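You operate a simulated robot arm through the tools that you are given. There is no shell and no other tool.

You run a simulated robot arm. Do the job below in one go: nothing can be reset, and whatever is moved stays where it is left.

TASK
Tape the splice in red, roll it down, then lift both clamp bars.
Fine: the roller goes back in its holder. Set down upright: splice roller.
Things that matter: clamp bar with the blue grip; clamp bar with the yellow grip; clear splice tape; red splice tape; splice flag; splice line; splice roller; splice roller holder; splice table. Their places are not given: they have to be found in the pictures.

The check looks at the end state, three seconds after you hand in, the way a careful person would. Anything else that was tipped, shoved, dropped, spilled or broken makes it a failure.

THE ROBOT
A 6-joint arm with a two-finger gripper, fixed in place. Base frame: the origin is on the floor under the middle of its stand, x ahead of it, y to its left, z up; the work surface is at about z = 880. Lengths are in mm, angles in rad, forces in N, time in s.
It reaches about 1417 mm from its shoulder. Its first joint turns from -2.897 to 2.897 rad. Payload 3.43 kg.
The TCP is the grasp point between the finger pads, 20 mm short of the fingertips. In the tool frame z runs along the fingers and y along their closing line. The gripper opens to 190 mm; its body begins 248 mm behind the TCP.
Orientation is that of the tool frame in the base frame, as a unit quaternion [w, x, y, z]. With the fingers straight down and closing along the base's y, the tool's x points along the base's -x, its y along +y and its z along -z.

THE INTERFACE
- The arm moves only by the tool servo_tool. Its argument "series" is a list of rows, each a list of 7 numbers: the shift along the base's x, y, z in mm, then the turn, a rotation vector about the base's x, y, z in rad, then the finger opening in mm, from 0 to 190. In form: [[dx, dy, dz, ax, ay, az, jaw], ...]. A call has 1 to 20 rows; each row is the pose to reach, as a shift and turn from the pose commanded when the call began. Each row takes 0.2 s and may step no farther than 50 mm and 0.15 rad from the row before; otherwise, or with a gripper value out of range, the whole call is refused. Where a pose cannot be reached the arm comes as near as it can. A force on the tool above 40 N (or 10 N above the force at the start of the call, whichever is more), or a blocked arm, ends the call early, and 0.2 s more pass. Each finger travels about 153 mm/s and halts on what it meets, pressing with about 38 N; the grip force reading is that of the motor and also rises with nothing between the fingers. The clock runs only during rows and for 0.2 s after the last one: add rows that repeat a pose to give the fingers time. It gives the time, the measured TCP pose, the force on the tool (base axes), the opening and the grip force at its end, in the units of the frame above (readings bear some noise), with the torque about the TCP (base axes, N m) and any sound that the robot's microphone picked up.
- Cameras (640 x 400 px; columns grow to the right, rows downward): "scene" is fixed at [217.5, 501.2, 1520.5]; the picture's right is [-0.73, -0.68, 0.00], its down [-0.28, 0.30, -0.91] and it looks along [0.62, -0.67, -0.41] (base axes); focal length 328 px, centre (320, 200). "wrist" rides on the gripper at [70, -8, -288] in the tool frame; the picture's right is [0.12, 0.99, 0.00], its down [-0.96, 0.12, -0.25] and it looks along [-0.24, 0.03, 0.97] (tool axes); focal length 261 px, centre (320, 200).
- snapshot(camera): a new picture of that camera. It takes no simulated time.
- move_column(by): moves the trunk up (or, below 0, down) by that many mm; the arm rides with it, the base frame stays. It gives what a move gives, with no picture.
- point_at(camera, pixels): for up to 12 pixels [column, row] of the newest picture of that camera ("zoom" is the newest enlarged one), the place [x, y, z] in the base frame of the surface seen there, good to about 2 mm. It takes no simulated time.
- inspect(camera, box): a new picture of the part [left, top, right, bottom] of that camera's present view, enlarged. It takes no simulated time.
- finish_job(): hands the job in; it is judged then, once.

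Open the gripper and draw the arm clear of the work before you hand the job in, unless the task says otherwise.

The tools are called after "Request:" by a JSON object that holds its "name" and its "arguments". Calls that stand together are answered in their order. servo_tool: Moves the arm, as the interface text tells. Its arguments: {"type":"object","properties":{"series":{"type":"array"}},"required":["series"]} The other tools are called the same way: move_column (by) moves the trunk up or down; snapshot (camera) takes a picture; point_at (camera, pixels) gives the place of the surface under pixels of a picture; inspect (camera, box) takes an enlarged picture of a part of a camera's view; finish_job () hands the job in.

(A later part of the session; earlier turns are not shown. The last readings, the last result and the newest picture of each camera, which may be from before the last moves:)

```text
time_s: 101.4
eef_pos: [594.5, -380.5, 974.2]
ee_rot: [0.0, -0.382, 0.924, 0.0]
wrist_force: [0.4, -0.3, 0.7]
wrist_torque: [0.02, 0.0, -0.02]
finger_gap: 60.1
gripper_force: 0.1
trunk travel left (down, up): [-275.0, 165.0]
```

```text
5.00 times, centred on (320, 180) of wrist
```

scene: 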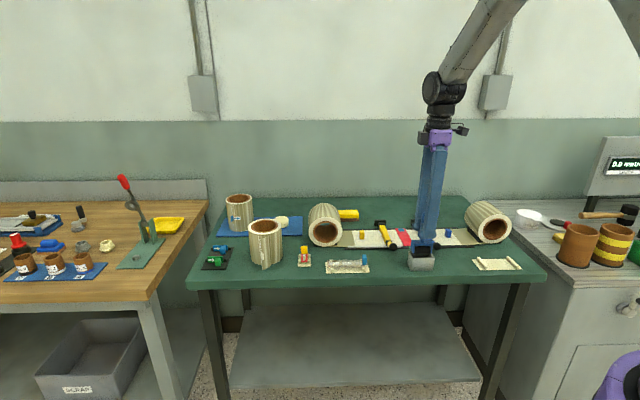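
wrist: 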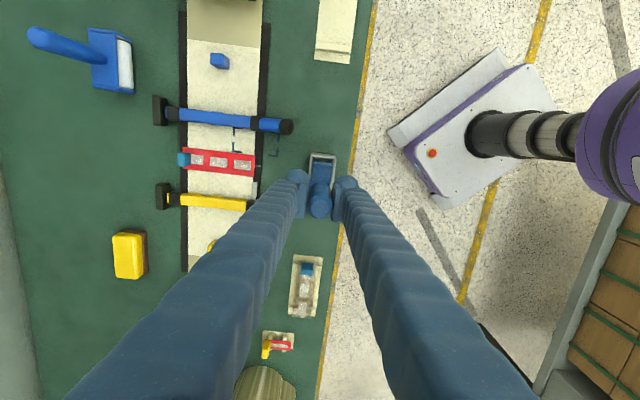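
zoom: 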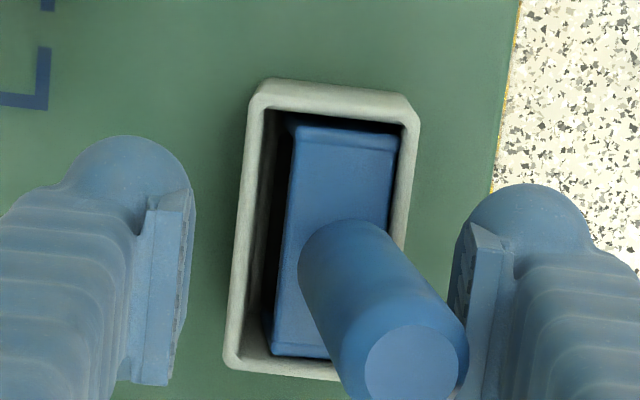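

The roller just rocks within the pocket clearance. A better way: lift it slightly, bring the whole roller against the +v pocket wall so the wall keeps the frame vertical, then lower and release. First re-grip and lift 2.5 mm.

Request:
{"name": "servo_tool", "arguments": {"series": [[0, 0, 0, 0, 0, 0, 45], [0, 0, 0, 0, 0, 0, 36], [0, 0, 0, 0, 0, 0, 30], [0, 0, 0, 0, 0, 0, 26], [0, 0, 0, 0, 0, 0, 20], [0, 0, 0, 0, 0, 0, 8], [0, 0, 0, 0, 0, 0, 0], [0, 0, 0, 0, 0, 0, 0], [0, 0, 1.5, 0, 0, 0, 0], [0, 0, 3, 0, 0, 0, 0], [0, 0, 3, 0, 0, 0, 0]]}}

Request:
{"name": "inspect", "arguments": {"camera": "wrist", "box": [270, 130, 370, 210]}}

Request:
{"name": "inspect", "arguments": {"camera": "scene", "box": [400, 214, 448, 264]}}

```text
time_s: 103.8
eef_pos: [594.5, -380.7, 977.6]
ee_rot: [-0.001, -0.383, 0.924, 0.0]
wrist_force: [-0.2, 0.1, -1.2]
wrist_torque: [0.0, -0.02, 0.01]
finger_gap: 24.1
gripper_force: 38.0
trunk travel left (down, up): [-275.0, 165.0]
```

```text
5.00 times, centred on (320, 170) of wrist
```

zoom: 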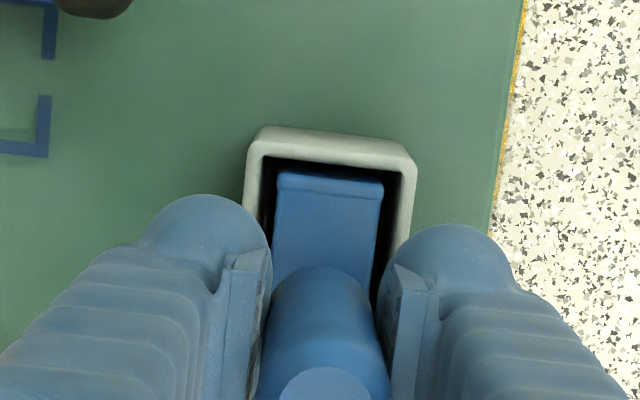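

```text
8.00 times, centred on (424, 239) of scene
```

zoom: 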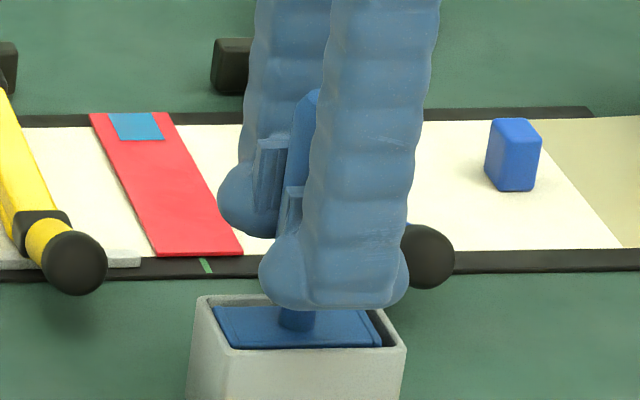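

Hanging vertically with gaps ~2.6 mm (web side) and ~4 mm (near side). Moving toward the web-side wall in small steps, watching lateral force.

Request:
{"name": "servo_tool", "arguments": {"series": [[0.5, -0.5, 0, 0, 0, 0, 0], [1.0, -1.0, 0, 0, 0, 0, 0], [1.5, -1.5, 0, 0, 0, 0, 0], [1.5, -1.5, 0, 0, 0, 0, 0]]}}

Request:
{"name": "inspect", "arguments": {"camera": "wrist", "box": [270, 130, 370, 210]}}

```text
time_s: 104.8
eef_pos: [596.0, -382.3, 976.5]
ee_rot: [0.0, -0.383, 0.924, 0.0]
wrist_force: [0.0, 0.0, -1.0]
wrist_torque: [-0.01, 0.0, -0.04]
finger_gap: 24.7
gripper_force: 38.6
trunk travel left (down, up): [-275.0, 165.0]
```

```text
5.00 times, centred on (320, 170) of wrist
```

zoom: 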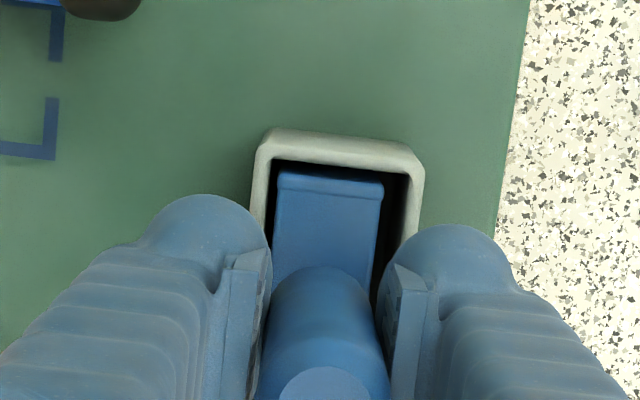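

No wall contact yet. Another 1.4 mm.

Request:
{"name": "servo_tool", "arguments": {"series": [[0.5, -0.5, 0, 0, 0, 0, 0], [1.0, -1.0, 0, 0, 0, 0, 0], [1.0, -1.0, 0, 0, 0, 0, 0]]}}

Request:
{"name": "inspect", "arguments": {"camera": "wrist", "box": [270, 130, 370, 210]}}

```text
time_s: 105.6
eef_pos: [596.6, -383.4, 976.7]
ee_rot: [-0.001, -0.382, 0.924, 0.0]
wrist_force: [0.1, 0.1, -1.8]
wrist_torque: [-0.02, 0.02, 0.03]
finger_gap: 24.6
gripper_force: 37.6
trunk travel left (down, up): [-275.0, 165.0]
```

```text
5.00 times, centred on (320, 170) of wrist
```

zoom: 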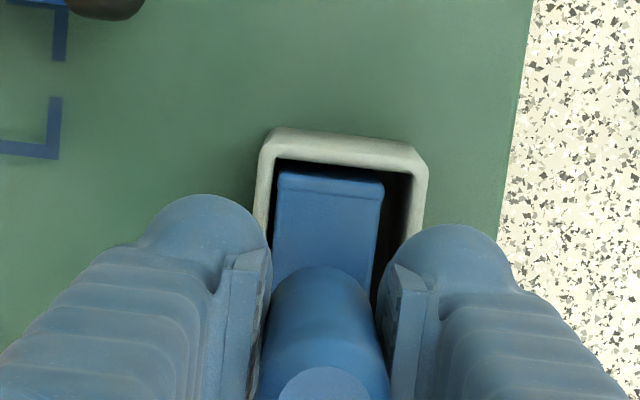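

Frame edge is right at the wall's inner edge. Another 1 mm, then lower and read forces.

Request:
{"name": "servo_tool", "arguments": {"series": [[0.4, -0.4, 0, 0, 0, 0, 0], [0.8, -0.8, 0, 0, 0, 0, 0], [0.8, -0.8, 0, 0, 0, 0, 0]]}}

```text
time_s: 106.4
eef_pos: [597.0, -382.2, 977.3]
ee_rot: [0.0, -0.382, 0.924, 0.001]
wrist_force: [-1.1, 4.0, -0.5]
wrist_torque: [0.26, 0.16, -0.02]
finger_gap: 24.3
gripper_force: 37.9
trunk travel left (down, up): [-275.0, 165.0]
```

The roller touches the web-side wall (3.6 N sideways). Lowering to the floor here.

Request:
{"name": "servo_tool", "arguments": {"series": [[-0.15, 0.15, -1, 0, 0, 0, 0], [-0.15, 0.15, -2, 0, 0, 0, 0], [-0.15, 0.15, -3, 0, 0, 0, 0], [-0.15, 0.15, -3, 0, 0, 0, 0]]}}

Request:
{"name": "inspect", "arguments": {"camera": "wrist", "box": [270, 130, 370, 210]}}

```text
time_s: 107.4
eef_pos: [598.4, -382.5, 974.4]
ee_rot: [0.0, -0.382, 0.924, -0.001]
wrist_force: [-1.9, 0.6, 0.0]
wrist_torque: [0.07, 0.1, -0.02]
finger_gap: 24.3
gripper_force: 38.3
trunk travel left (down, up): [-275.0, 165.0]
```

```text
5.00 times, centred on (320, 170) of wrist
```

zoom: 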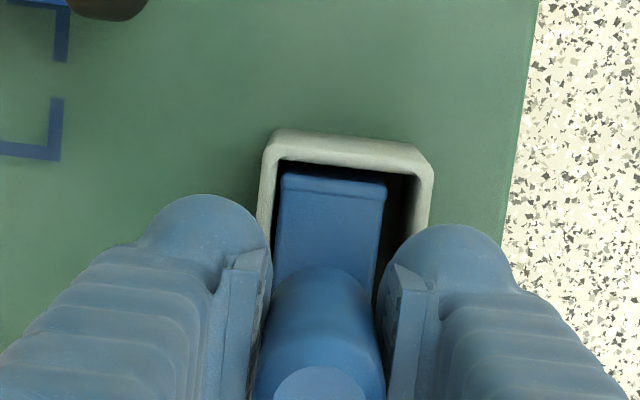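

Just touching the floor, nearly vertical. Seating 0.8 mm more and releasing slowly.

Request:
{"name": "servo_tool", "arguments": {"series": [[0, 0, -0.8, 0, 0, 0, 0], [0, 0, -0.8, 0, 0, 0, 0], [0, 0, -0.8, 0, 0, 0, 10], [0, 0, -0.8, 0, 0, 0, 20], [0, 0, -0.8, 0, 0, 0, 23.5], [0, 0, -0.8, 0, 0, 0, 24], [0, 0, -0.8, 0, 0, 0, 24.5], [0, 0, -0.8, 0, 0, 0, 25], [0, 0, -0.8, 0, 0, 0, 26], [0, 0, -0.8, 0, 0, 0, 28], [0, 0, -0.8, 0, 0, 0, 32], [0, 0, -0.8, 0, 0, 0, 38], [0, 0, -0.8, 0, 0, 0, 46], [0, 0, -0.8, 0, 0, 0, 55], [0, 0, -0.8, 0, 0, 0, 65], [0, 0, -0.8, 0, 0, 0, 65]]}}

Request:
{"name": "inspect", "arguments": {"camera": "wrist", "box": [270, 130, 370, 210]}}

Request:
{"name": "inspect", "arguments": {"camera": "scene", "box": [400, 214, 448, 264]}}

```text
time_s: 110.8
eef_pos: [596.2, -383.3, 972.1]
ee_rot: [0.0, -0.382, 0.924, 0.0]
wrist_force: [0.5, 0.0, 0.1]
wrist_torque: [-0.02, -0.02, -0.04]
finger_gap: 64.9
gripper_force: 0.1
trunk travel left (down, up): [-275.0, 165.0]
```

```text
5.00 times, centred on (320, 170) of wrist
```

zoom: 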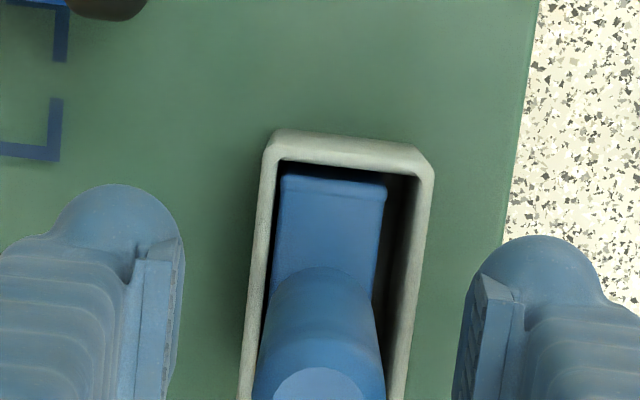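

```text
8.00 times, centred on (424, 239) of scene
```

zoom: 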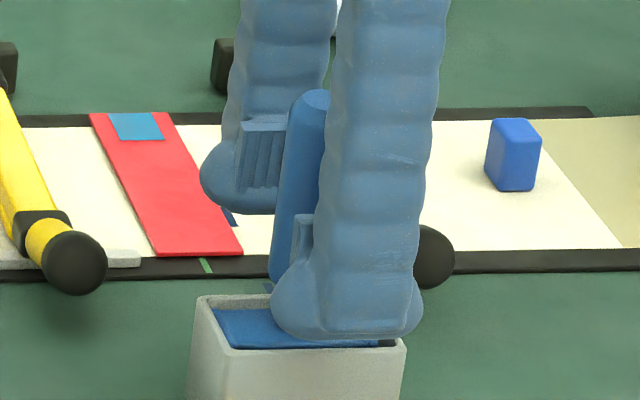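

The roller now stands almost vertical, supported by the pocket wall. Raising the gripper straight up and away.

Request:
{"name": "servo_tool", "arguments": {"series": [[0, 0, 15, 0, 0, 0, 70], [0, 0, 40, 0, 0, 0, 70], [0, 0, 70, 0, 0, 0, 70], [0, 0, 105, 0, 0, 0, 70], [0, 0, 140, 0, 0, 0, 70], [0, 0, 180, 0, 0, 0, 70], [0, 0, 180, 0, 0, 0, 70]]}}

Request:
{"name": "inspect", "arguments": {"camera": "wrist", "box": [270, 130, 370, 210]}}

Request:
{"name": "inspect", "arguments": {"camera": "scene", "box": [340, 195, 484, 285]}}

```text
time_s: 112.4
eef_pos: [598.4, -384.1, 1153.5]
ee_rot: [0.0, -0.384, 0.923, 0.001]
wrist_force: [-0.5, -0.1, 0.1]
wrist_torque: [-0.01, 0.04, 0.02]
finger_gap: 69.7
gripper_force: 0.2
trunk travel left (down, up): [-275.0, 165.0]
```

```text
5.00 times, centred on (320, 170) of wrist
```

zoom: 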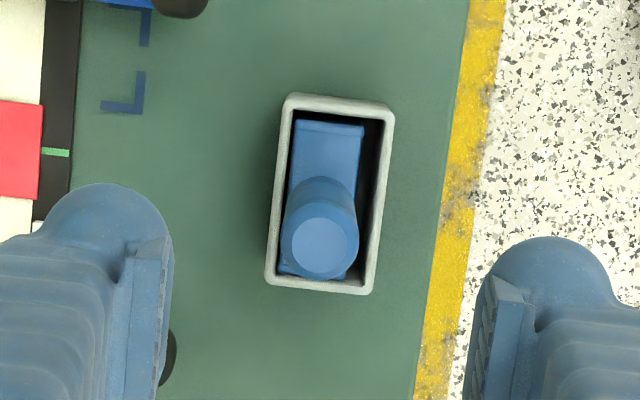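

```text
4.44 times, centred on (412, 240) of scene
```

zoom: 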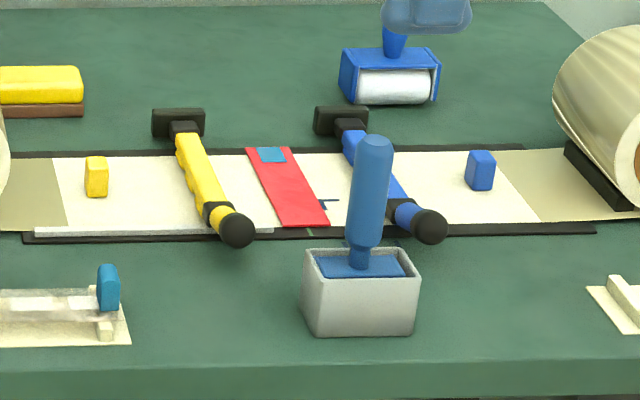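

Roller stands upright in its holder and the tape is intact. Next: the clamp bars. I'll turn the tool to yaw −45° (closing along the web direction) and move above the blue bar's grip.

Request:
{"name": "servo_tool", "arguments": {"series": [[0, 0, 0, 0, 0, -0.131, 70], [0, -10, 0, 0, 0, -0.262, 70], [0, -20, 0, 0, 0, -0.393, 70], [0, -30, 0, 0, 0, -0.524, 70], [0.5, -42, 0, 0, 0, -0.655, 70], [0.5, -54, 0, 0, 0, -0.786, 70], [1, -66, 0, 0, 0, -0.917, 70], [1, -78, 0, 0, 0, -1.048, 70], [1.5, -90, 0, 0, 0, -1.179, 70], [1.75, -102, -10, 0, 0, -1.31, 70], [1.75, -112, -30, 0, 0, -1.441, 70], [1.75, -118.75, -50, 0, 0, -1.5708, 70], [1.75, -118.75, -60, 0, 0, -1.5708, 70], [1.75, -118.75, -60, 0, 0, -1.5708, 70]]}}

Request:
{"name": "snapshot", "arguments": {"camera": "wrist"}}

Request:
{"name": "inspect", "arguments": {"camera": "scene", "box": [392, 200, 472, 250]}}

```text
time_s: 115.4
eef_pos: [600.5, -501.0, 1094.0]
ee_rot: [0.001, 0.384, 0.923, 0.0]
wrist_force: [0.3, -0.4, -0.5]
wrist_torque: [0.0, 0.01, 0.0]
finger_gap: 70.0
gripper_force: 0.1
trunk travel left (down, up): [-275.0, 165.0]
```

```text
taken
```

wrist: 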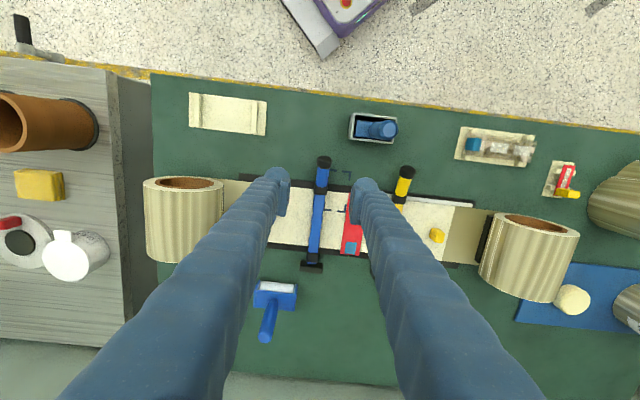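

```text
8.00 times, centred on (432, 225) of scene
```

zoom: 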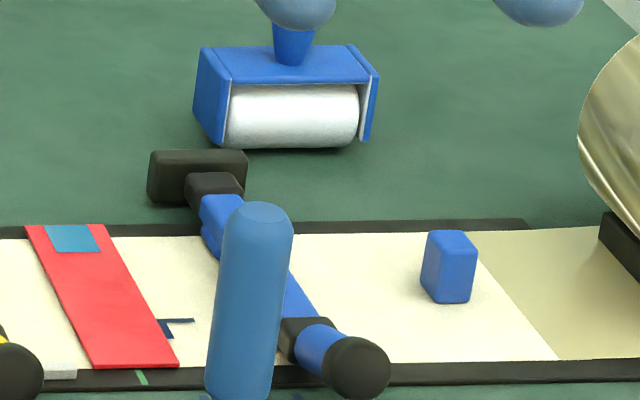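

The blue bar's grip is under the gripper at wrist (322,178). Zooming to measure it.

Request:
{"name": "inspect", "arguments": {"camera": "wrist", "box": [280, 140, 376, 200]}}

Request:
{"name": "point_at", "arguments": {"camera": "zoom", "pixels": [[293, 130], [293, 115], [285, 180], [285, 220], [265, 200], [300, 200], [270, 180], [302, 180], [275, 270], [255, 330], [290, 330], [270, 330]]}}

Request:
{"name": "inspect", "arguments": {"camera": "wrist", "box": [280, 200, 376, 280]}}

```text
6.67 times, centred on (328, 170) of wrist
```

zoom: 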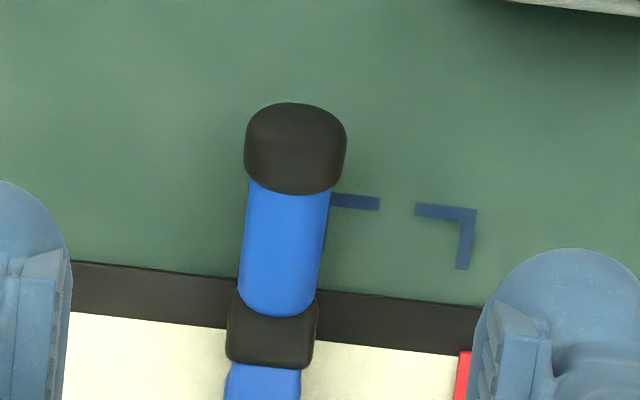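

```text
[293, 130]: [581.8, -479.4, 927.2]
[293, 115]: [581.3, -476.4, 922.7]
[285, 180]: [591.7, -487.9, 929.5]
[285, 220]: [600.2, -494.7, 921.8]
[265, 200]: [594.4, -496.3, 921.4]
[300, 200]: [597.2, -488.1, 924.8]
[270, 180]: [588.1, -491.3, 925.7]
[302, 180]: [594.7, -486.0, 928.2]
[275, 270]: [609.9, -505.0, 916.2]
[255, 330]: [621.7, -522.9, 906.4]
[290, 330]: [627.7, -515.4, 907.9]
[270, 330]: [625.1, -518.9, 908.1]
```

```text
5.00 times, centred on (328, 240) of wrist
```

zoom: 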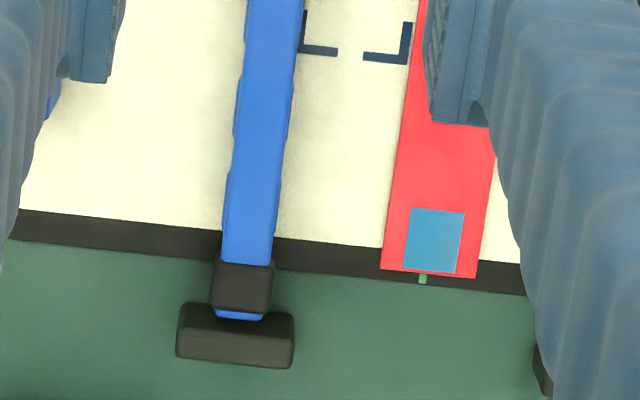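

The grip slopes up toward the knob; its center is at u≈74. Measuring the hinge end of the blue bar from the last zoom.

Request:
{"name": "point_at", "arguments": {"camera": "zoom", "pixels": [[262, 100], [250, 200], [243, 262], [243, 285], [243, 305], [240, 316], [236, 330], [236, 350], [185, 335], [287, 340], [225, 285], [265, 285]]}}

Request:
{"name": "inspect", "arguments": {"camera": "scene", "box": [404, 210, 436, 235]}}

Request:
{"name": "point_at", "arguments": {"camera": "zoom", "pixels": [[200, 150], [200, 180], [120, 180], [260, 200], [270, 250], [310, 280], [225, 250], [330, 350]]}}

```text
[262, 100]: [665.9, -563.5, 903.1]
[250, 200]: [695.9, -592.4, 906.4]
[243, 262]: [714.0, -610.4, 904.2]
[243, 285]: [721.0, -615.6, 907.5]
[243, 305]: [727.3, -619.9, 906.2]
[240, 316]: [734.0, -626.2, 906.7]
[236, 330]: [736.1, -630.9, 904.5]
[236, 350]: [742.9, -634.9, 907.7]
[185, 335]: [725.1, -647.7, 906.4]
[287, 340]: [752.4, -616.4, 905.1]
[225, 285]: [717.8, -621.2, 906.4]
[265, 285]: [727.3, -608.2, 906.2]
```

```text
16.00 times, centred on (420, 222) of scene
```

zoom: 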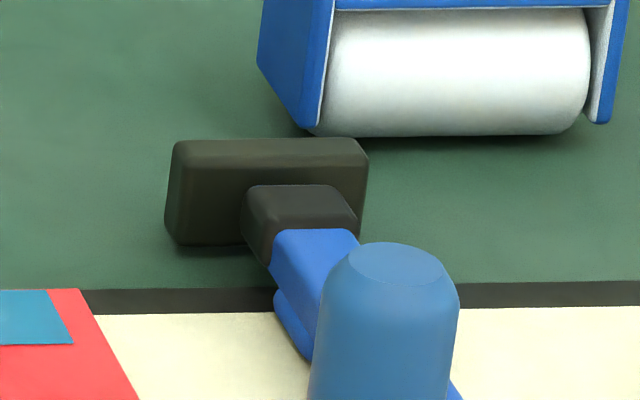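

```text
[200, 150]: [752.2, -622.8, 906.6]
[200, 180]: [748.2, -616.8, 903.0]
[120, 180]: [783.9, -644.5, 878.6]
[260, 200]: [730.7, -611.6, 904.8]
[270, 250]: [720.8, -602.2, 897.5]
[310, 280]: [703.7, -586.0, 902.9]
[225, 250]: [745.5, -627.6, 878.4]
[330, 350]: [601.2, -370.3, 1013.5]
```

Blue bar: u≈74, hinge at v≈968, z≈895; grip around v≈776 with axis z≈909. Descending partway over the grip with fingers open 70 mm to check alignment.

Request:
{"name": "servo_tool", "arguments": {"series": [[1.7, 5.2, -30, 0, 0, 0, 70], [1.7, 5.2, -70, 0, 0, 0, 70], [1.7, 5.2, -110, 0, 0, 0, 70], [1.7, 5.2, -135, 0, 0, 0, 70], [1.7, 5.2, -135, 0, 0, 0, 70]]}}

Request:
{"name": "inspect", "arguments": {"camera": "wrist", "box": [264, 130, 376, 200]}}

```text
time_s: 116.6
eef_pos: [598.3, -494.9, 958.4]
ee_rot: [0.0, 0.383, 0.924, 0.0]
wrist_force: [0.5, -0.6, 0.2]
wrist_torque: [0.0, -0.03, -0.03]
finger_gap: 69.9
gripper_force: 0.1
trunk travel left (down, up): [-275.0, 165.0]
```

```text
5.71 times, centred on (320, 165) of wrist
```

zoom: 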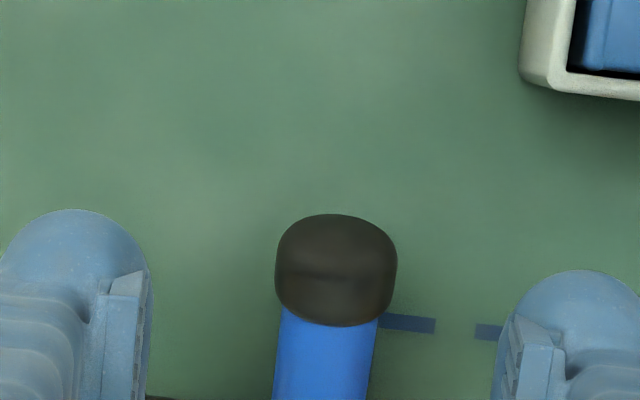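

Grip is centered between the pads in u; shifting 8 mm toward the hinge so the pads sit on the blue part behind the knob, then descending.

Request:
{"name": "servo_tool", "arguments": {"series": [[3, -3, -5, 0, 0, 0, 70], [5.7, -5.7, -15, 0, 0, 0, 70], [5.7, -5.7, -32, 0, 0, 0, 70], [5.7, -5.7, -45, 0, 0, 0, 70], [5.7, -5.7, -49, 0, 0, 0, 70], [5.7, -5.7, -49, 0, 0, 0, 70]]}}

Request:
{"name": "inspect", "arguments": {"camera": "wrist", "box": [264, 140, 376, 220]}}

Request:
{"name": "inspect", "arguments": {"camera": "scene", "box": [396, 205, 476, 260]}}

```text
time_s: 118.0
eef_pos: [605.6, -502.7, 908.9]
ee_rot: [-0.001, 0.383, 0.924, 0.0]
wrist_force: [0.5, -0.6, 1.0]
wrist_torque: [-0.04, 0.02, 0.0]
finger_gap: 70.1
gripper_force: 0.1
trunk travel left (down, up): [-275.0, 165.0]
```

```text
5.00 times, centred on (320, 180) of wrist
```

zoom: 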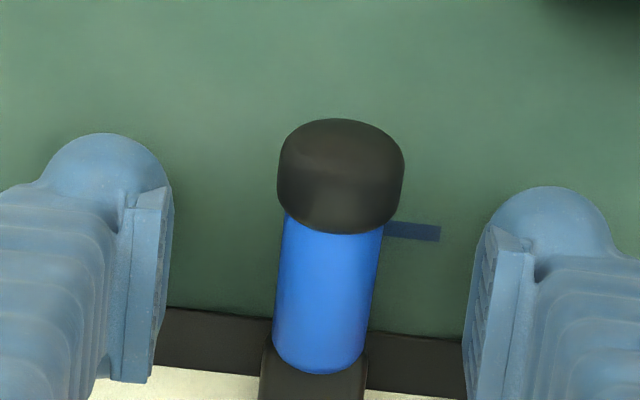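

```text
7.27 times, centred on (436, 232) of scene
```

zoom: 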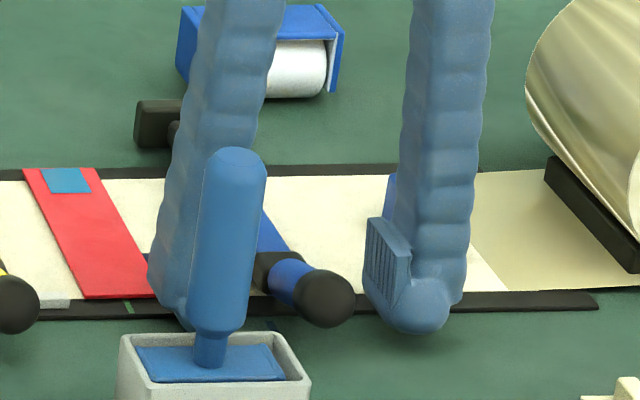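

Pads flank the blue grip (272–380) between 172 and 462. Shifting 1 mm in u and closing.

Request:
{"name": "servo_tool", "arguments": {"series": [[0.8, 0.8, 0, 0, 0, 0, 60], [0.8, 0.8, 0, 0, 0, 0, 48], [0.8, 0.8, 0, 0, 0, 0, 36], [0.8, 0.8, 0, 0, 0, 0, 28], [0.8, 0.8, 0, 0, 0, 0, 20], [0.8, 0.8, 0, 0, 0, 0, 10], [0.8, 0.8, 0, 0, 0, 0, 0], [0.8, 0.8, 0, 0, 0, 0, 0]]}}

Request:
{"name": "inspect", "arguments": {"camera": "wrist", "box": [264, 140, 376, 220]}}

```text
time_s: 119.8
eef_pos: [607.4, -501.1, 908.2]
ee_rot: [0.0, 0.383, 0.924, 0.0]
wrist_force: [2.0, 2.7, 0.7]
wrist_torque: [-0.02, -0.07, 0.05]
finger_gap: 19.9
gripper_force: 44.8
trunk travel left (down, up): [-275.0, 165.0]
```

```text
5.00 times, centred on (320, 180) of wrist
```

zoom: 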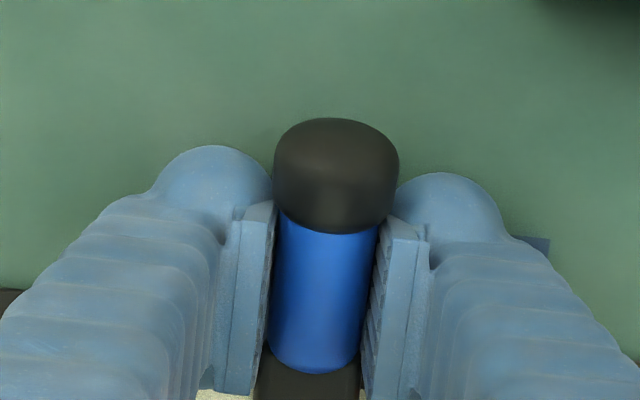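

Grip is firm (19.9 mm). Starting to lift along the hinge arc, first 10°, watching forces.

Request:
{"name": "servo_tool", "arguments": {"series": [[0.4, -0.4, 6.4, 0, 0, 0, 0], [1.0, -1.0, 12.8, 0, 0, 0, 0], [1.7, -1.7, 19.2, 0, 0, 0, 0], [2.6, -2.6, 25.5, 0, 0, 0, 0], [3.6, -3.6, 31.8, 0, 0, 0, 0], [3.6, -3.6, 31.8, 0, 0, 0, 0]]}}

Request:
{"name": "inspect", "arguments": {"camera": "scene", "box": [396, 200, 476, 255]}}

```text
time_s: 121.2
eef_pos: [609.7, -503.6, 941.8]
ee_rot: [-0.002, 0.382, 0.924, 0.0]
wrist_force: [-2.8, 20.5, -5.6]
wrist_torque: [1.07, 1.0, 0.2]
finger_gap: 17.7
gripper_force: 45.1
trunk travel left (down, up): [-275.0, 165.0]
```

```text
7.27 times, centred on (436, 228) of scene
```

zoom: 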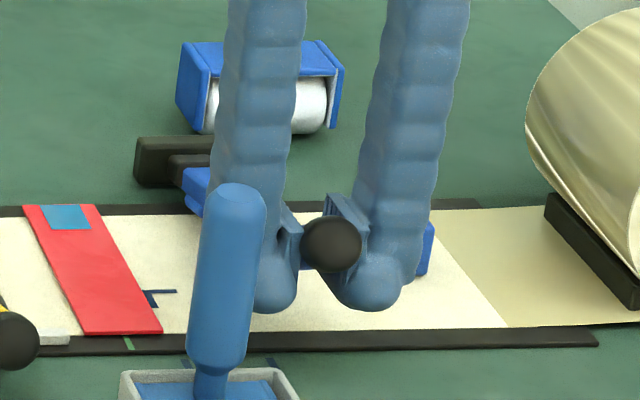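

The bar is rising freely; a −v force of ~16 N says the hinge is a bit higher than assumed, and there's ~12 N sideways in u. Correcting both (pivot z≈906, u +1.5 mm) and continuing to 30°.

Request:
{"name": "servo_tool", "arguments": {"series": [[-0.3, 2.4, 0.2, 0, 0, 0, 0], [2.3, -0.2, 15.8, 0, 0, 0, 0], [5.9, -3.8, 31.1, 0, 0, 0, 0], [10.4, -8.3, 45.9, 0, 0, 0, 0], [15.8, -13.7, 60.1, 0, 0, 0, 0], [15.8, -13.7, 60.1, 0, 0, 0, 0]]}}

Request:
{"name": "inspect", "arguments": {"camera": "scene", "box": [396, 180, 476, 235]}}

Request:
{"name": "inspect", "arguments": {"camera": "wrist", "box": [250, 140, 390, 260]}}

```text
time_s: 122.6
eef_pos: [626.8, -520.4, 999.3]
ee_rot: [0.001, 0.382, 0.924, -0.001]
wrist_force: [2.1, -15.0, -14.1]
wrist_torque: [0.56, 0.53, -0.17]
finger_gap: 17.5
gripper_force: 44.8
trunk travel left (down, up): [-275.0, 165.0]
```

```text
7.27 times, centred on (436, 208) of scene
```

zoom: 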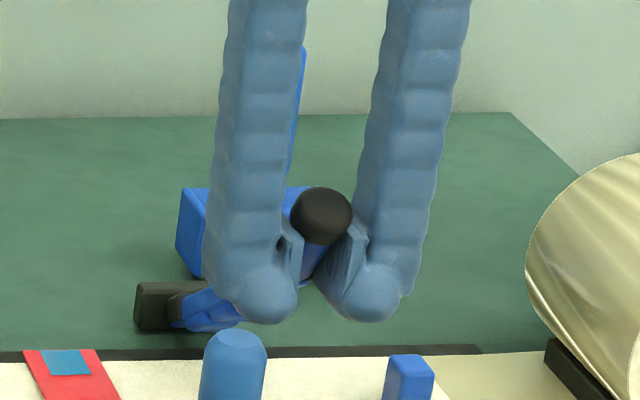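

```text
3.33 times, centred on (320, 200) of wrist
```

zoom: 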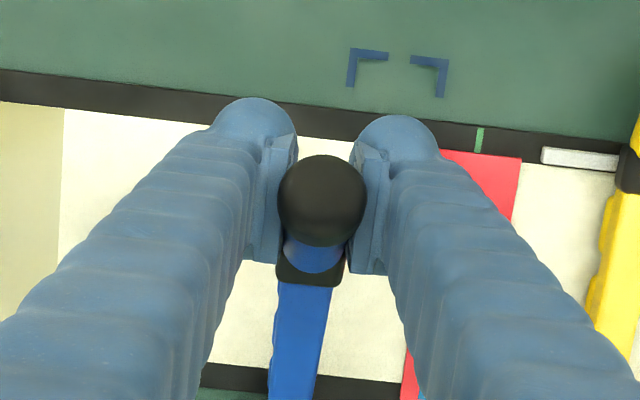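

Now pulled inward (~18 N radial) and −9 N in u, so the true hinge is near z≈901 and u offset about +0.8. Correcting and continuing to 50°.

Request:
{"name": "servo_tool", "arguments": {"series": [[1.3, -2.3, -0.7, 0, 0, 0, 0], [7.8, -8.8, 12.5, 0, 0, 0, 0], [15.1, -16.1, 24.9, 0, 0, 0, 0], [23.1, -24.0, 36.3, 0, 0, 0, 0], [31.7, -32.7, 46.7, 0, 0, 0, 0], [31.7, -32.7, 46.7, 0, 0, 0, 0]]}}

Request:
{"name": "inspect", "arguments": {"camera": "wrist", "box": [250, 140, 390, 260]}}

Request:
{"name": "snapshot", "arguments": {"camera": "scene"}}

```text
time_s: 124.0
eef_pos: [657.9, -552.6, 1045.5]
ee_rot: [-0.002, 0.383, 0.924, 0.001]
wrist_force: [-3.1, -2.6, -15.9]
wrist_torque: [1.63, 0.68, -0.32]
finger_gap: 16.8
gripper_force: 44.9
trunk travel left (down, up): [-275.0, 165.0]
```

```text
3.33 times, centred on (320, 200) of wrist
```

zoom: 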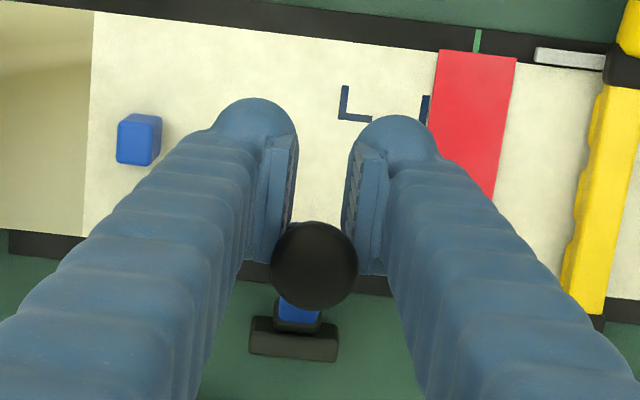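

```text
taken
```

scene: 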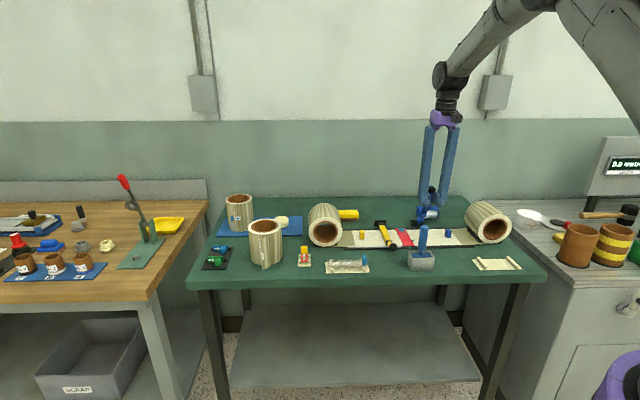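

The knob is now above the hinge block in the wrist view, so the bar is steep. Zooming in from the scene camera to see how the pads hold it.

Request:
{"name": "inspect", "arguments": {"camera": "scene", "box": [396, 170, 460, 235]}}

Request:
{"name": "point_at", "arguments": {"camera": "zoom", "pixels": [[320, 250], [320, 210], [340, 290], [330, 170], [235, 330], [280, 320]]}}

Request:
{"name": "inspect", "arguments": {"camera": "wrist", "box": [280, 190, 360, 250]}}

Request:
{"name": "point_at", "arguments": {"camera": "zoom", "pixels": [[250, 230], [250, 180], [250, 280], [230, 330], [220, 360]]}}

```text
6.15 times, centred on (428, 202) of scene
```

zoom: 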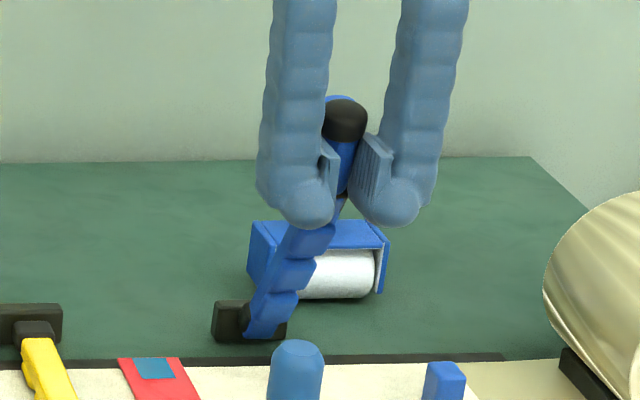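

```text
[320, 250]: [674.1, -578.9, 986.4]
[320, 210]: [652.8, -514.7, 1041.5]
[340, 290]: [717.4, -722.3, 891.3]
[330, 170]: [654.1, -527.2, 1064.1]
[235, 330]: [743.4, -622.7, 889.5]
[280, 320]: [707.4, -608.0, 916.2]
```

```text
6.67 times, centred on (320, 220) of wrist
```

zoom: 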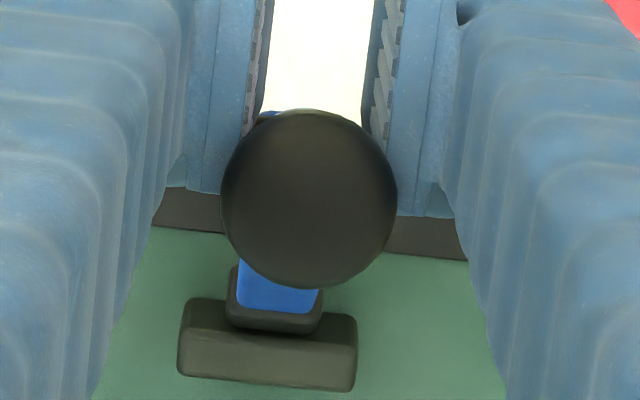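

```text
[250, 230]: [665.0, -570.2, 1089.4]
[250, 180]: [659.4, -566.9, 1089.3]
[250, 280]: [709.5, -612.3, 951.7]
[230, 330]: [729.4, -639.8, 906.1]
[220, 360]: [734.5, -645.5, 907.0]
```

The bar is at ~58°; its true pivot seems to be at the rear collar (v≈950, z≈903). Continuing the arc about that point to ~75°.

Request:
{"name": "servo_tool", "arguments": {"series": [[4.5, -5.2, 4.3, 0, 0, 0, 0], [9.5, -10.2, 8.3, 0, 0, 0, 0], [15.2, -15.9, 12.3, 0, 0, 0, 0], [21.0, -21.7, 15.9, 0, 0, 0, 0], [27.0, -27.7, 19.0, 0, 0, 0, 0], [33.0, -33.7, 21.7, 0, 0, 0, 0], [33.0, -33.7, 21.7, 0, 0, 0, 0]]}}

Request:
{"name": "inspect", "arguments": {"camera": "scene", "box": [396, 170, 460, 235]}}

Request:
{"name": "inspect", "arguments": {"camera": "wrist", "box": [260, 170, 380, 260]}}

```text
time_s: 125.3
eef_pos: [679.7, -574.0, 1064.5]
ee_rot: [-0.008, 0.382, 0.924, 0.002]
wrist_force: [-10.2, 10.8, 3.0]
wrist_torque: [0.25, 0.2, 0.03]
finger_gap: 14.4
gripper_force: 45.3
trunk travel left (down, up): [-275.0, 165.0]
stopped in row 6: the force on the tool passed its limit at 46 N (the readings are from after the stop); the commanded pose is now the measured one
```

```text
6.15 times, centred on (428, 202) of scene
```

zoom: 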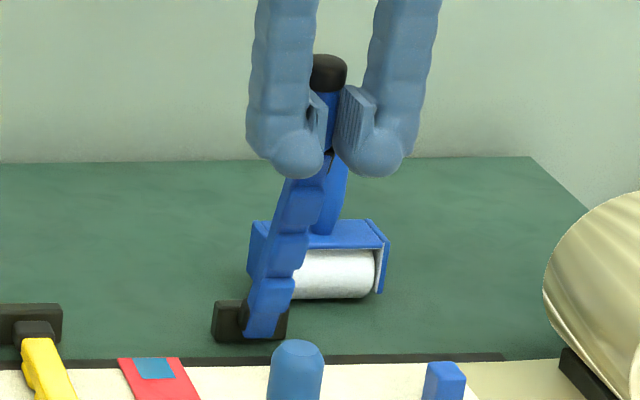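

```text
4.44 times, centred on (320, 215) of wrist
```

zoom: 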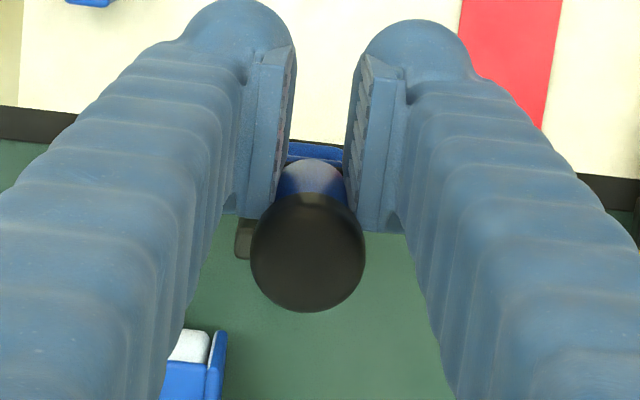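

The call stopped at a force peak; the bar is now steep. Measuring the bar's angle to see whether it has met its stop.

Request:
{"name": "inspect", "arguments": {"camera": "scene", "box": [408, 175, 448, 230]}}

Request:
{"name": "point_at", "arguments": {"camera": "zoom", "pixels": [[330, 70], [335, 110], [325, 180], [290, 200], [275, 250], [255, 300], [250, 320], [225, 310]]}}

```text
7.27 times, centred on (428, 202) of scene
```

zoom: 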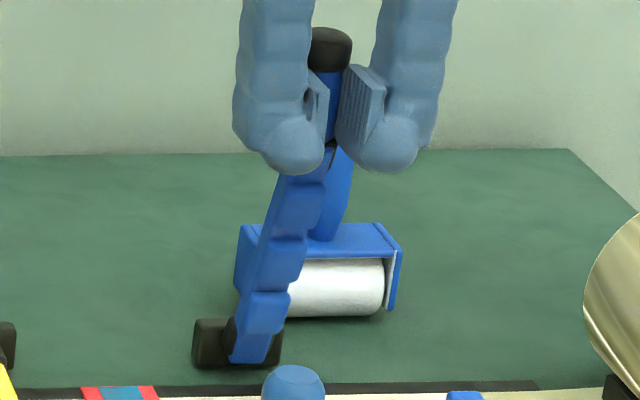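

```text
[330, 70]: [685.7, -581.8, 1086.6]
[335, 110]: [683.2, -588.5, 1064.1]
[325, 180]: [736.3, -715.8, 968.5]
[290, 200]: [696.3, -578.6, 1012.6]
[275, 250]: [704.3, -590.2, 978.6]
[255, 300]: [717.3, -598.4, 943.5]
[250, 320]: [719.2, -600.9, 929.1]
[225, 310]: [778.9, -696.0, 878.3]
```

The bar is at ~70° and the handle sits at the front (+v) edge of the pads, so the fingers now push it rather than hold it centered. I'll keep pushing gently toward +v along the arc in small steps.

Request:
{"name": "servo_tool", "arguments": {"series": [[2.5, -2.5, 1.2, 0, 0, 0, 0], [5, -5, 2.3, 0, 0, 0, 0], [7.5, -7.5, 3.3, 0, 0, 0, 0], [10.2, -10.2, 4.3, 0, 0, 0, 0], [10.2, -10.2, 4.3, 0, 0, 0, 0]]}}

Request:
{"name": "inspect", "arguments": {"camera": "scene", "box": [404, 165, 444, 230]}}

Request:
{"name": "inspect", "arguments": {"camera": "wrist", "box": [260, 170, 380, 260]}}

```text
time_s: 125.8
eef_pos: [680.3, -575.1, 1064.7]
ee_rot: [-0.013, 0.383, 0.924, 0.004]
wrist_force: [-11.0, 11.4, 6.1]
wrist_torque: [-0.08, -0.17, -0.02]
finger_gap: 14.4
gripper_force: 44.8
trunk travel left (down, up): [-275.0, 165.0]
stopped in row 2: the force on the tool passed its limit at 44 N (the readings are from after the stop); the commanded pose is now the measured one
```

```text
6.15 times, centred on (424, 198) of scene
```

zoom: 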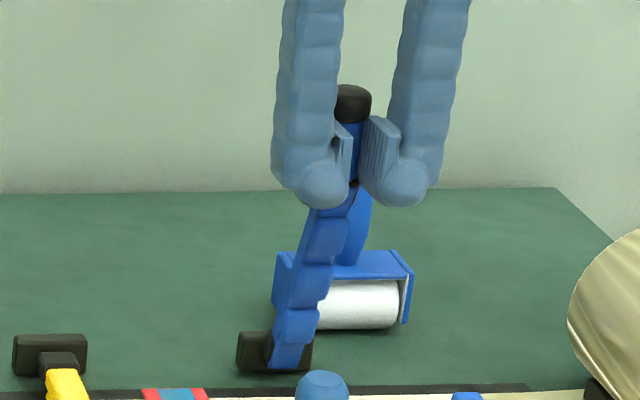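

```text
4.44 times, centred on (320, 215) of wrist
```

zoom: 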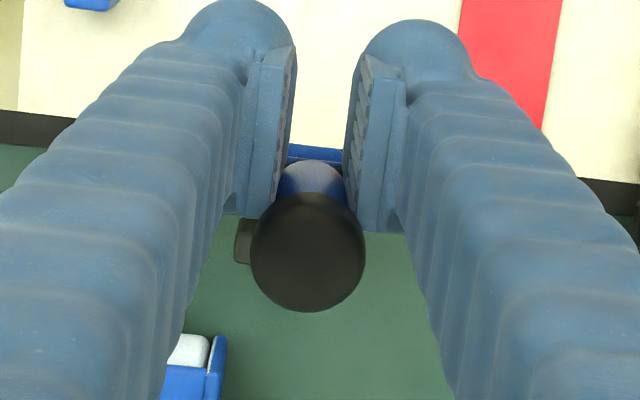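

The bar does not move further with >40 N: it appears to be at its end stop (~70°). I'll relieve the push by 2 mm, then open slowly and see whether it stays up.

Request:
{"name": "servo_tool", "arguments": {"series": [[-1, 1, -0.3, 0, 0, 0, 0], [-1.8, 1.8, -0.5, 0, 0, 0, 0], [-1.8, 1.8, -0.5, 0, 0, 0, 10], [-1.8, 1.8, -0.5, 0, 0, 0, 16], [-1.8, 1.8, -0.5, 0, 0, 0, 18], [-1.8, 1.8, -0.5, 0, 0, 0, 20], [-1.8, 1.8, -0.5, 0, 0, 0, 22], [-1.8, 1.8, -0.5, 0, 0, 0, 24], [-1.8, 1.8, -0.5, 0, 0, 0, 24]]}}

Request:
{"name": "inspect", "arguments": {"camera": "scene", "box": [404, 165, 444, 230]}}

Request:
{"name": "inspect", "arguments": {"camera": "wrist", "box": [260, 170, 380, 260]}}

```text
time_s: 127.8
eef_pos: [679.9, -575.1, 1062.9]
ee_rot: [-0.013, 0.382, 0.924, 0.004]
wrist_force: [-0.1, -0.3, -0.3]
wrist_torque: [0.01, 0.02, 0.0]
finger_gap: 23.6
gripper_force: 0.0
trunk travel left (down, up): [-275.0, 165.0]
```

```text
6.15 times, centred on (424, 198) of scene
```

zoom: 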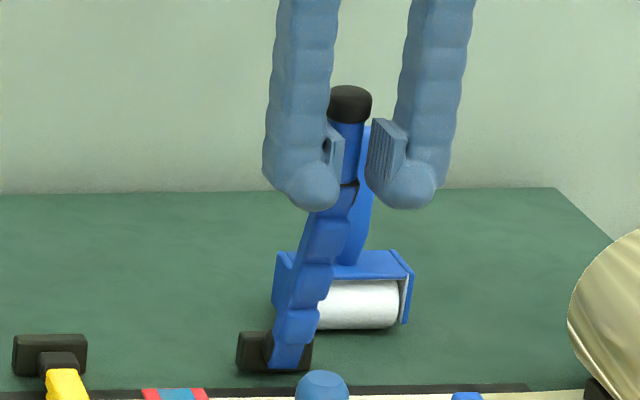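

```text
4.44 times, centred on (320, 215) of wrist
```

zoom: 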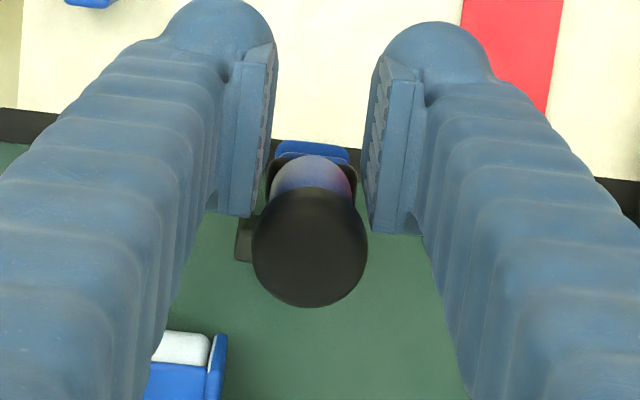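

The blue bar stays up on its own at ~70° after release. Opening wider, backing off toward −v, rising, and moving over to the yellow bar's grip.

Request:
{"name": "servo_tool", "arguments": {"series": [[-1.8, 1.8, 0, 0, 0, 0, 40], [-4, 4, 0, 0, 0, 0, 60], [-20, 20, 0, 0, 0, 0, 70], [-45, 45, 5, 0, 0, 0, 70], [-60, 72, 25, 0, 0, 0, 70], [-45, 100, 35, 0, 0, 0, 70], [-22, 130, 35, 0, 0, 0, 70], [2, 160, 35, 0, 0, 0, 70], [25, 178, 35, 0, 0, 0, 70], [31, 178, 35, 0, 0, 0, 70], [31, 178, 35, 0, 0, 0, 70]]}}

Request:
{"name": "snapshot", "arguments": {"camera": "wrist"}}

Request:
{"name": "inspect", "arguments": {"camera": "scene", "box": [340, 170, 468, 260]}}

```text
time_s: 130.2
eef_pos: [710.2, -395.6, 1096.7]
ee_rot: [-0.012, 0.382, 0.924, 0.005]
wrist_force: [0.0, -0.4, 0.6]
wrist_torque: [-0.01, 0.0, -0.01]
finger_gap: 70.0
gripper_force: 0.1
trunk travel left (down, up): [-275.0, 165.0]
```

```text
taken
```

wrist: 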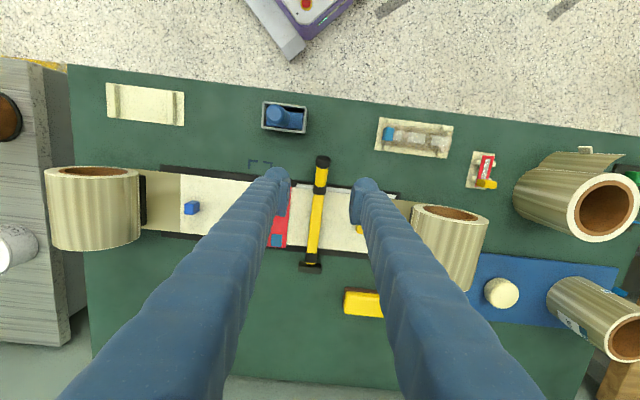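

```text
4.44 times, centred on (404, 215) of scene
```

zoom: 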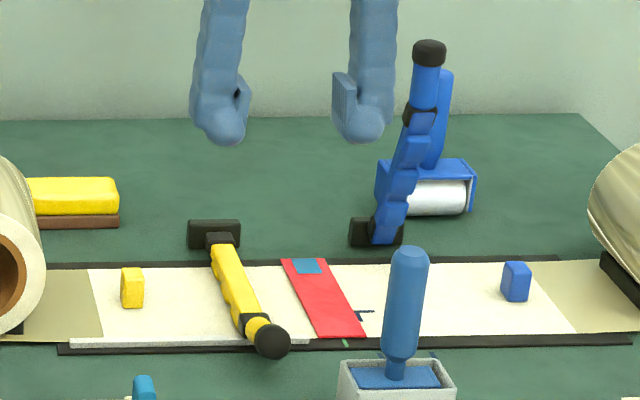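

Blue bar remains lifted. The tool has a small leftover tilt (0.026 rad about u), which I'll remove. Now measuring the yellow bar's grip.

Request:
{"name": "servo_tool", "arguments": {"series": [[0, 0, 0, -0.0184, -0.0184, 0, 70], [0, 0, 0, -0.0184, -0.0184, 0, 70], [0, 0, 0, -0.0184, -0.0184, 0, 70]]}}

Request:
{"name": "inspect", "arguments": {"camera": "wrist", "box": [272, 140, 368, 200]}}

Request:
{"name": "point_at", "arguments": {"camera": "zoom", "pixels": [[335, 120], [335, 160], [330, 195], [310, 195], [350, 195], [325, 230], [325, 260], [320, 300], [300, 300], [345, 300], [318, 320], [315, 345]]}}

```text
time_s: 131.0
eef_pos: [711.2, -397.7, 1096.6]
ee_rot: [0.0, 0.383, 0.924, 0.0]
wrist_force: [0.4, -0.3, 0.1]
wrist_torque: [0.05, 0.01, 0.01]
finger_gap: 69.9
gripper_force: 0.1
trunk travel left (down, up): [-275.0, 165.0]
```

```text
6.67 times, centred on (320, 170) of wrist
```

zoom: 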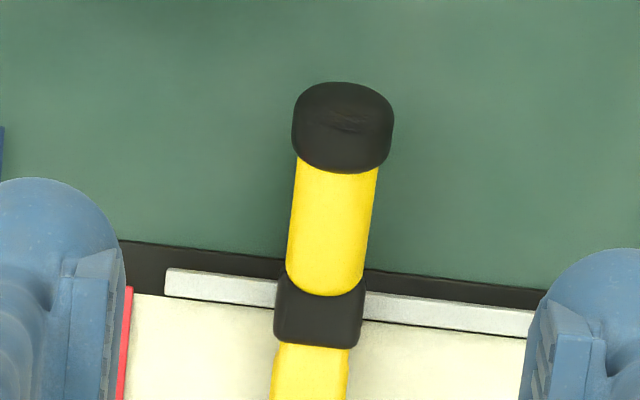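

```text
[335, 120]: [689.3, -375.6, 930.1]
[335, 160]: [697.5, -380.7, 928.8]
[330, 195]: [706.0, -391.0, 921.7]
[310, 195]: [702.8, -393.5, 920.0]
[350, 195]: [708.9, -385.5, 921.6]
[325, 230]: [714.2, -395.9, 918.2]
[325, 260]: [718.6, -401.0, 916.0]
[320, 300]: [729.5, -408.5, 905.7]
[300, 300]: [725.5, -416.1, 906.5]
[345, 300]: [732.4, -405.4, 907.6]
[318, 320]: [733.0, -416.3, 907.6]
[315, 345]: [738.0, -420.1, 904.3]
```

Yellow grip is at u≈225 with the same profile as the blue one. Descending over it with fingers open 70 mm, first partway.

Request:
{"name": "servo_tool", "arguments": {"series": [[2.4, 1.7, -35, 0, 0, 0, 70], [2.4, 1.7, -75, 0, 0, 0, 70], [2.4, 1.7, -115, 0, 0, 0, 70], [2.4, 1.7, -138, 0, 0, 0, 70], [2.4, 1.7, -138, 0, 0, 0, 70]]}}

Request:
{"name": "inspect", "arguments": {"camera": "wrist", "box": [264, 130, 376, 210]}}

```text
time_s: 132.2
eef_pos: [712.8, -394.9, 958.2]
ee_rot: [0.0, 0.383, 0.924, -0.001]
wrist_force: [-0.5, -0.6, -0.4]
wrist_torque: [-0.01, -0.01, 0.02]
finger_gap: 69.9
gripper_force: 0.0
trunk travel left (down, up): [-275.0, 165.0]
```

```text
5.00 times, centred on (320, 170) of wrist
```

zoom: 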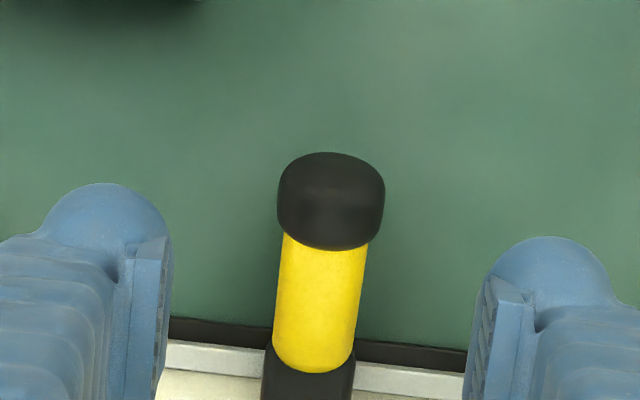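

Yellow grip is centered between the pads. Descending the last 49 mm.

Request:
{"name": "servo_tool", "arguments": {"series": [[0, 0, -15, 0, 0, 0, 70], [0, 0, -32, 0, 0, 0, 70], [0, 0, -44, 0, 0, 0, 70], [0, 0, -49, 0, 0, 0, 70], [0, 0, -49, 0, 0, 0, 70]]}}

Request:
{"name": "inspect", "arguments": {"camera": "wrist", "box": [264, 130, 376, 210]}}

Request:
{"name": "inspect", "arguments": {"camera": "scene", "box": [340, 205, 430, 265]}}

```text
time_s: 133.4
eef_pos: [714.3, -394.5, 911.8]
ee_rot: [0.0, 0.382, 0.924, -0.001]
wrist_force: [0.4, -1.0, -0.5]
wrist_torque: [-0.01, 0.02, -0.03]
finger_gap: 70.2
gripper_force: 0.0
trunk travel left (down, up): [-275.0, 165.0]
```

```text
5.00 times, centred on (320, 170) of wrist
```

zoom: 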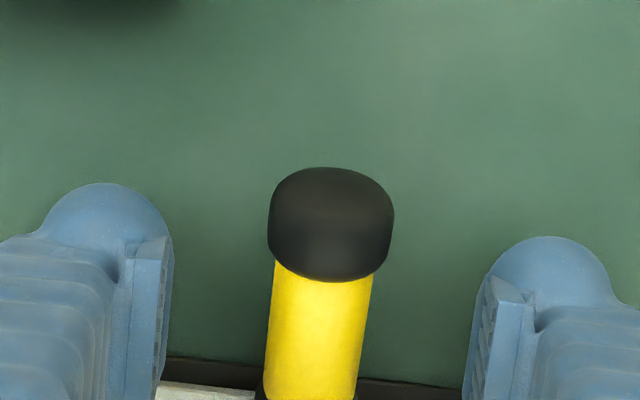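

```text
6.67 times, centred on (385, 235) of scene
```

zoom: 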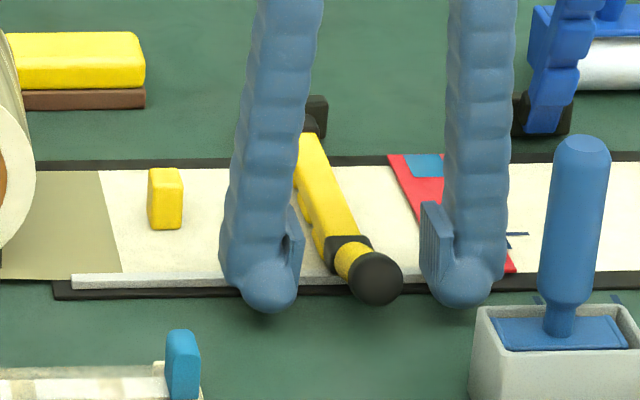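

Fingers flank the yellow grip and are clear of tape and strip. Closing.

Request:
{"name": "servo_tool", "arguments": {"series": [[0, 0, -2, 0, 0, 0, 60], [0, 0, -2, 0, 0, 0, 48], [0, 0, -2, 0, 0, 0, 36], [0, 0, -2, 0, 0, 0, 28], [0, 0, -2, 0, 0, 0, 20], [0, 0, -2, 0, 0, 0, 10], [0, 0, -2, 0, 0, 0, 0], [0, 0, -2, 0, 0, 0, 0]]}}

Request:
{"name": "inspect", "arguments": {"camera": "wrist", "box": [264, 130, 376, 210]}}

```text
time_s: 135.2
eef_pos: [714.0, -396.1, 908.1]
ee_rot: [-0.001, 0.383, 0.924, 0.0]
wrist_force: [-3.3, -5.9, 0.0]
wrist_torque: [-0.02, 0.04, -0.12]
finger_gap: 20.0
gripper_force: 45.5
trunk travel left (down, up): [-275.0, 165.0]
```

```text
5.00 times, centred on (320, 170) of wrist
```

zoom: 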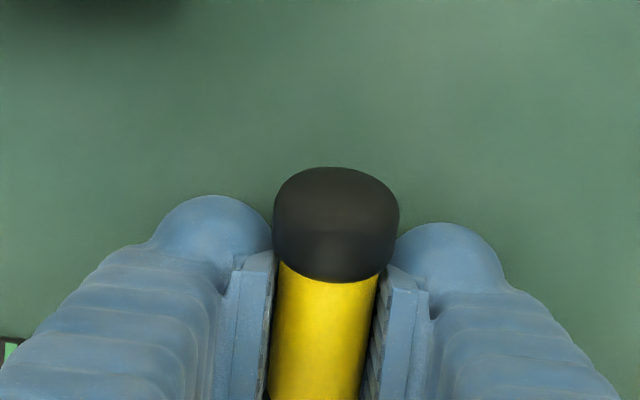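

Grip is firm (20.0 mm). Lifting along the arc about the pivot (v≈950, z≈902), first to 20°.

Request:
{"name": "servo_tool", "arguments": {"series": [[-0.2, -0.9, 8.8, 0, 0, 0, 0], [0.5, -1.6, 17.5, 0, 0, 0, 0], [2.0, -3.1, 29.1, 0, 0, 0, 0], [4.6, -5.7, 43.3, 0, 0, 0, 0], [8.1, -9.2, 57.1, 0, 0, 0, 0], [8.1, -9.2, 57.1, 0, 0, 0, 0]]}}

Request:
{"name": "inspect", "arguments": {"camera": "scene", "box": [340, 185, 430, 245]}}

```text
time_s: 136.6
eef_pos: [720.3, -402.4, 965.4]
ee_rot: [0.0, 0.382, 0.924, -0.001]
wrist_force: [-5.0, 8.4, -2.3]
wrist_torque: [0.65, 0.59, 0.03]
finger_gap: 17.5
gripper_force: 45.1
trunk travel left (down, up): [-275.0, 165.0]
```

```text
6.67 times, centred on (385, 215) of scene
```

zoom: 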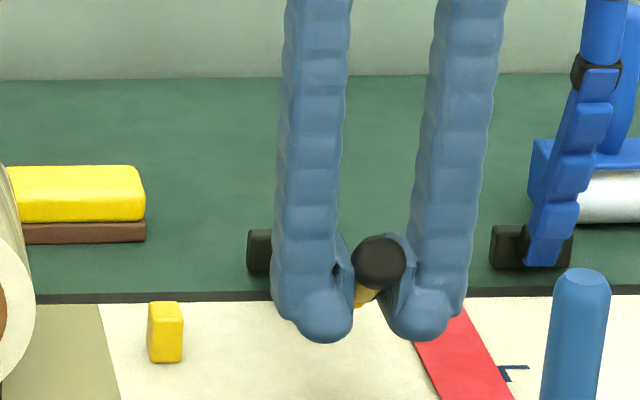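

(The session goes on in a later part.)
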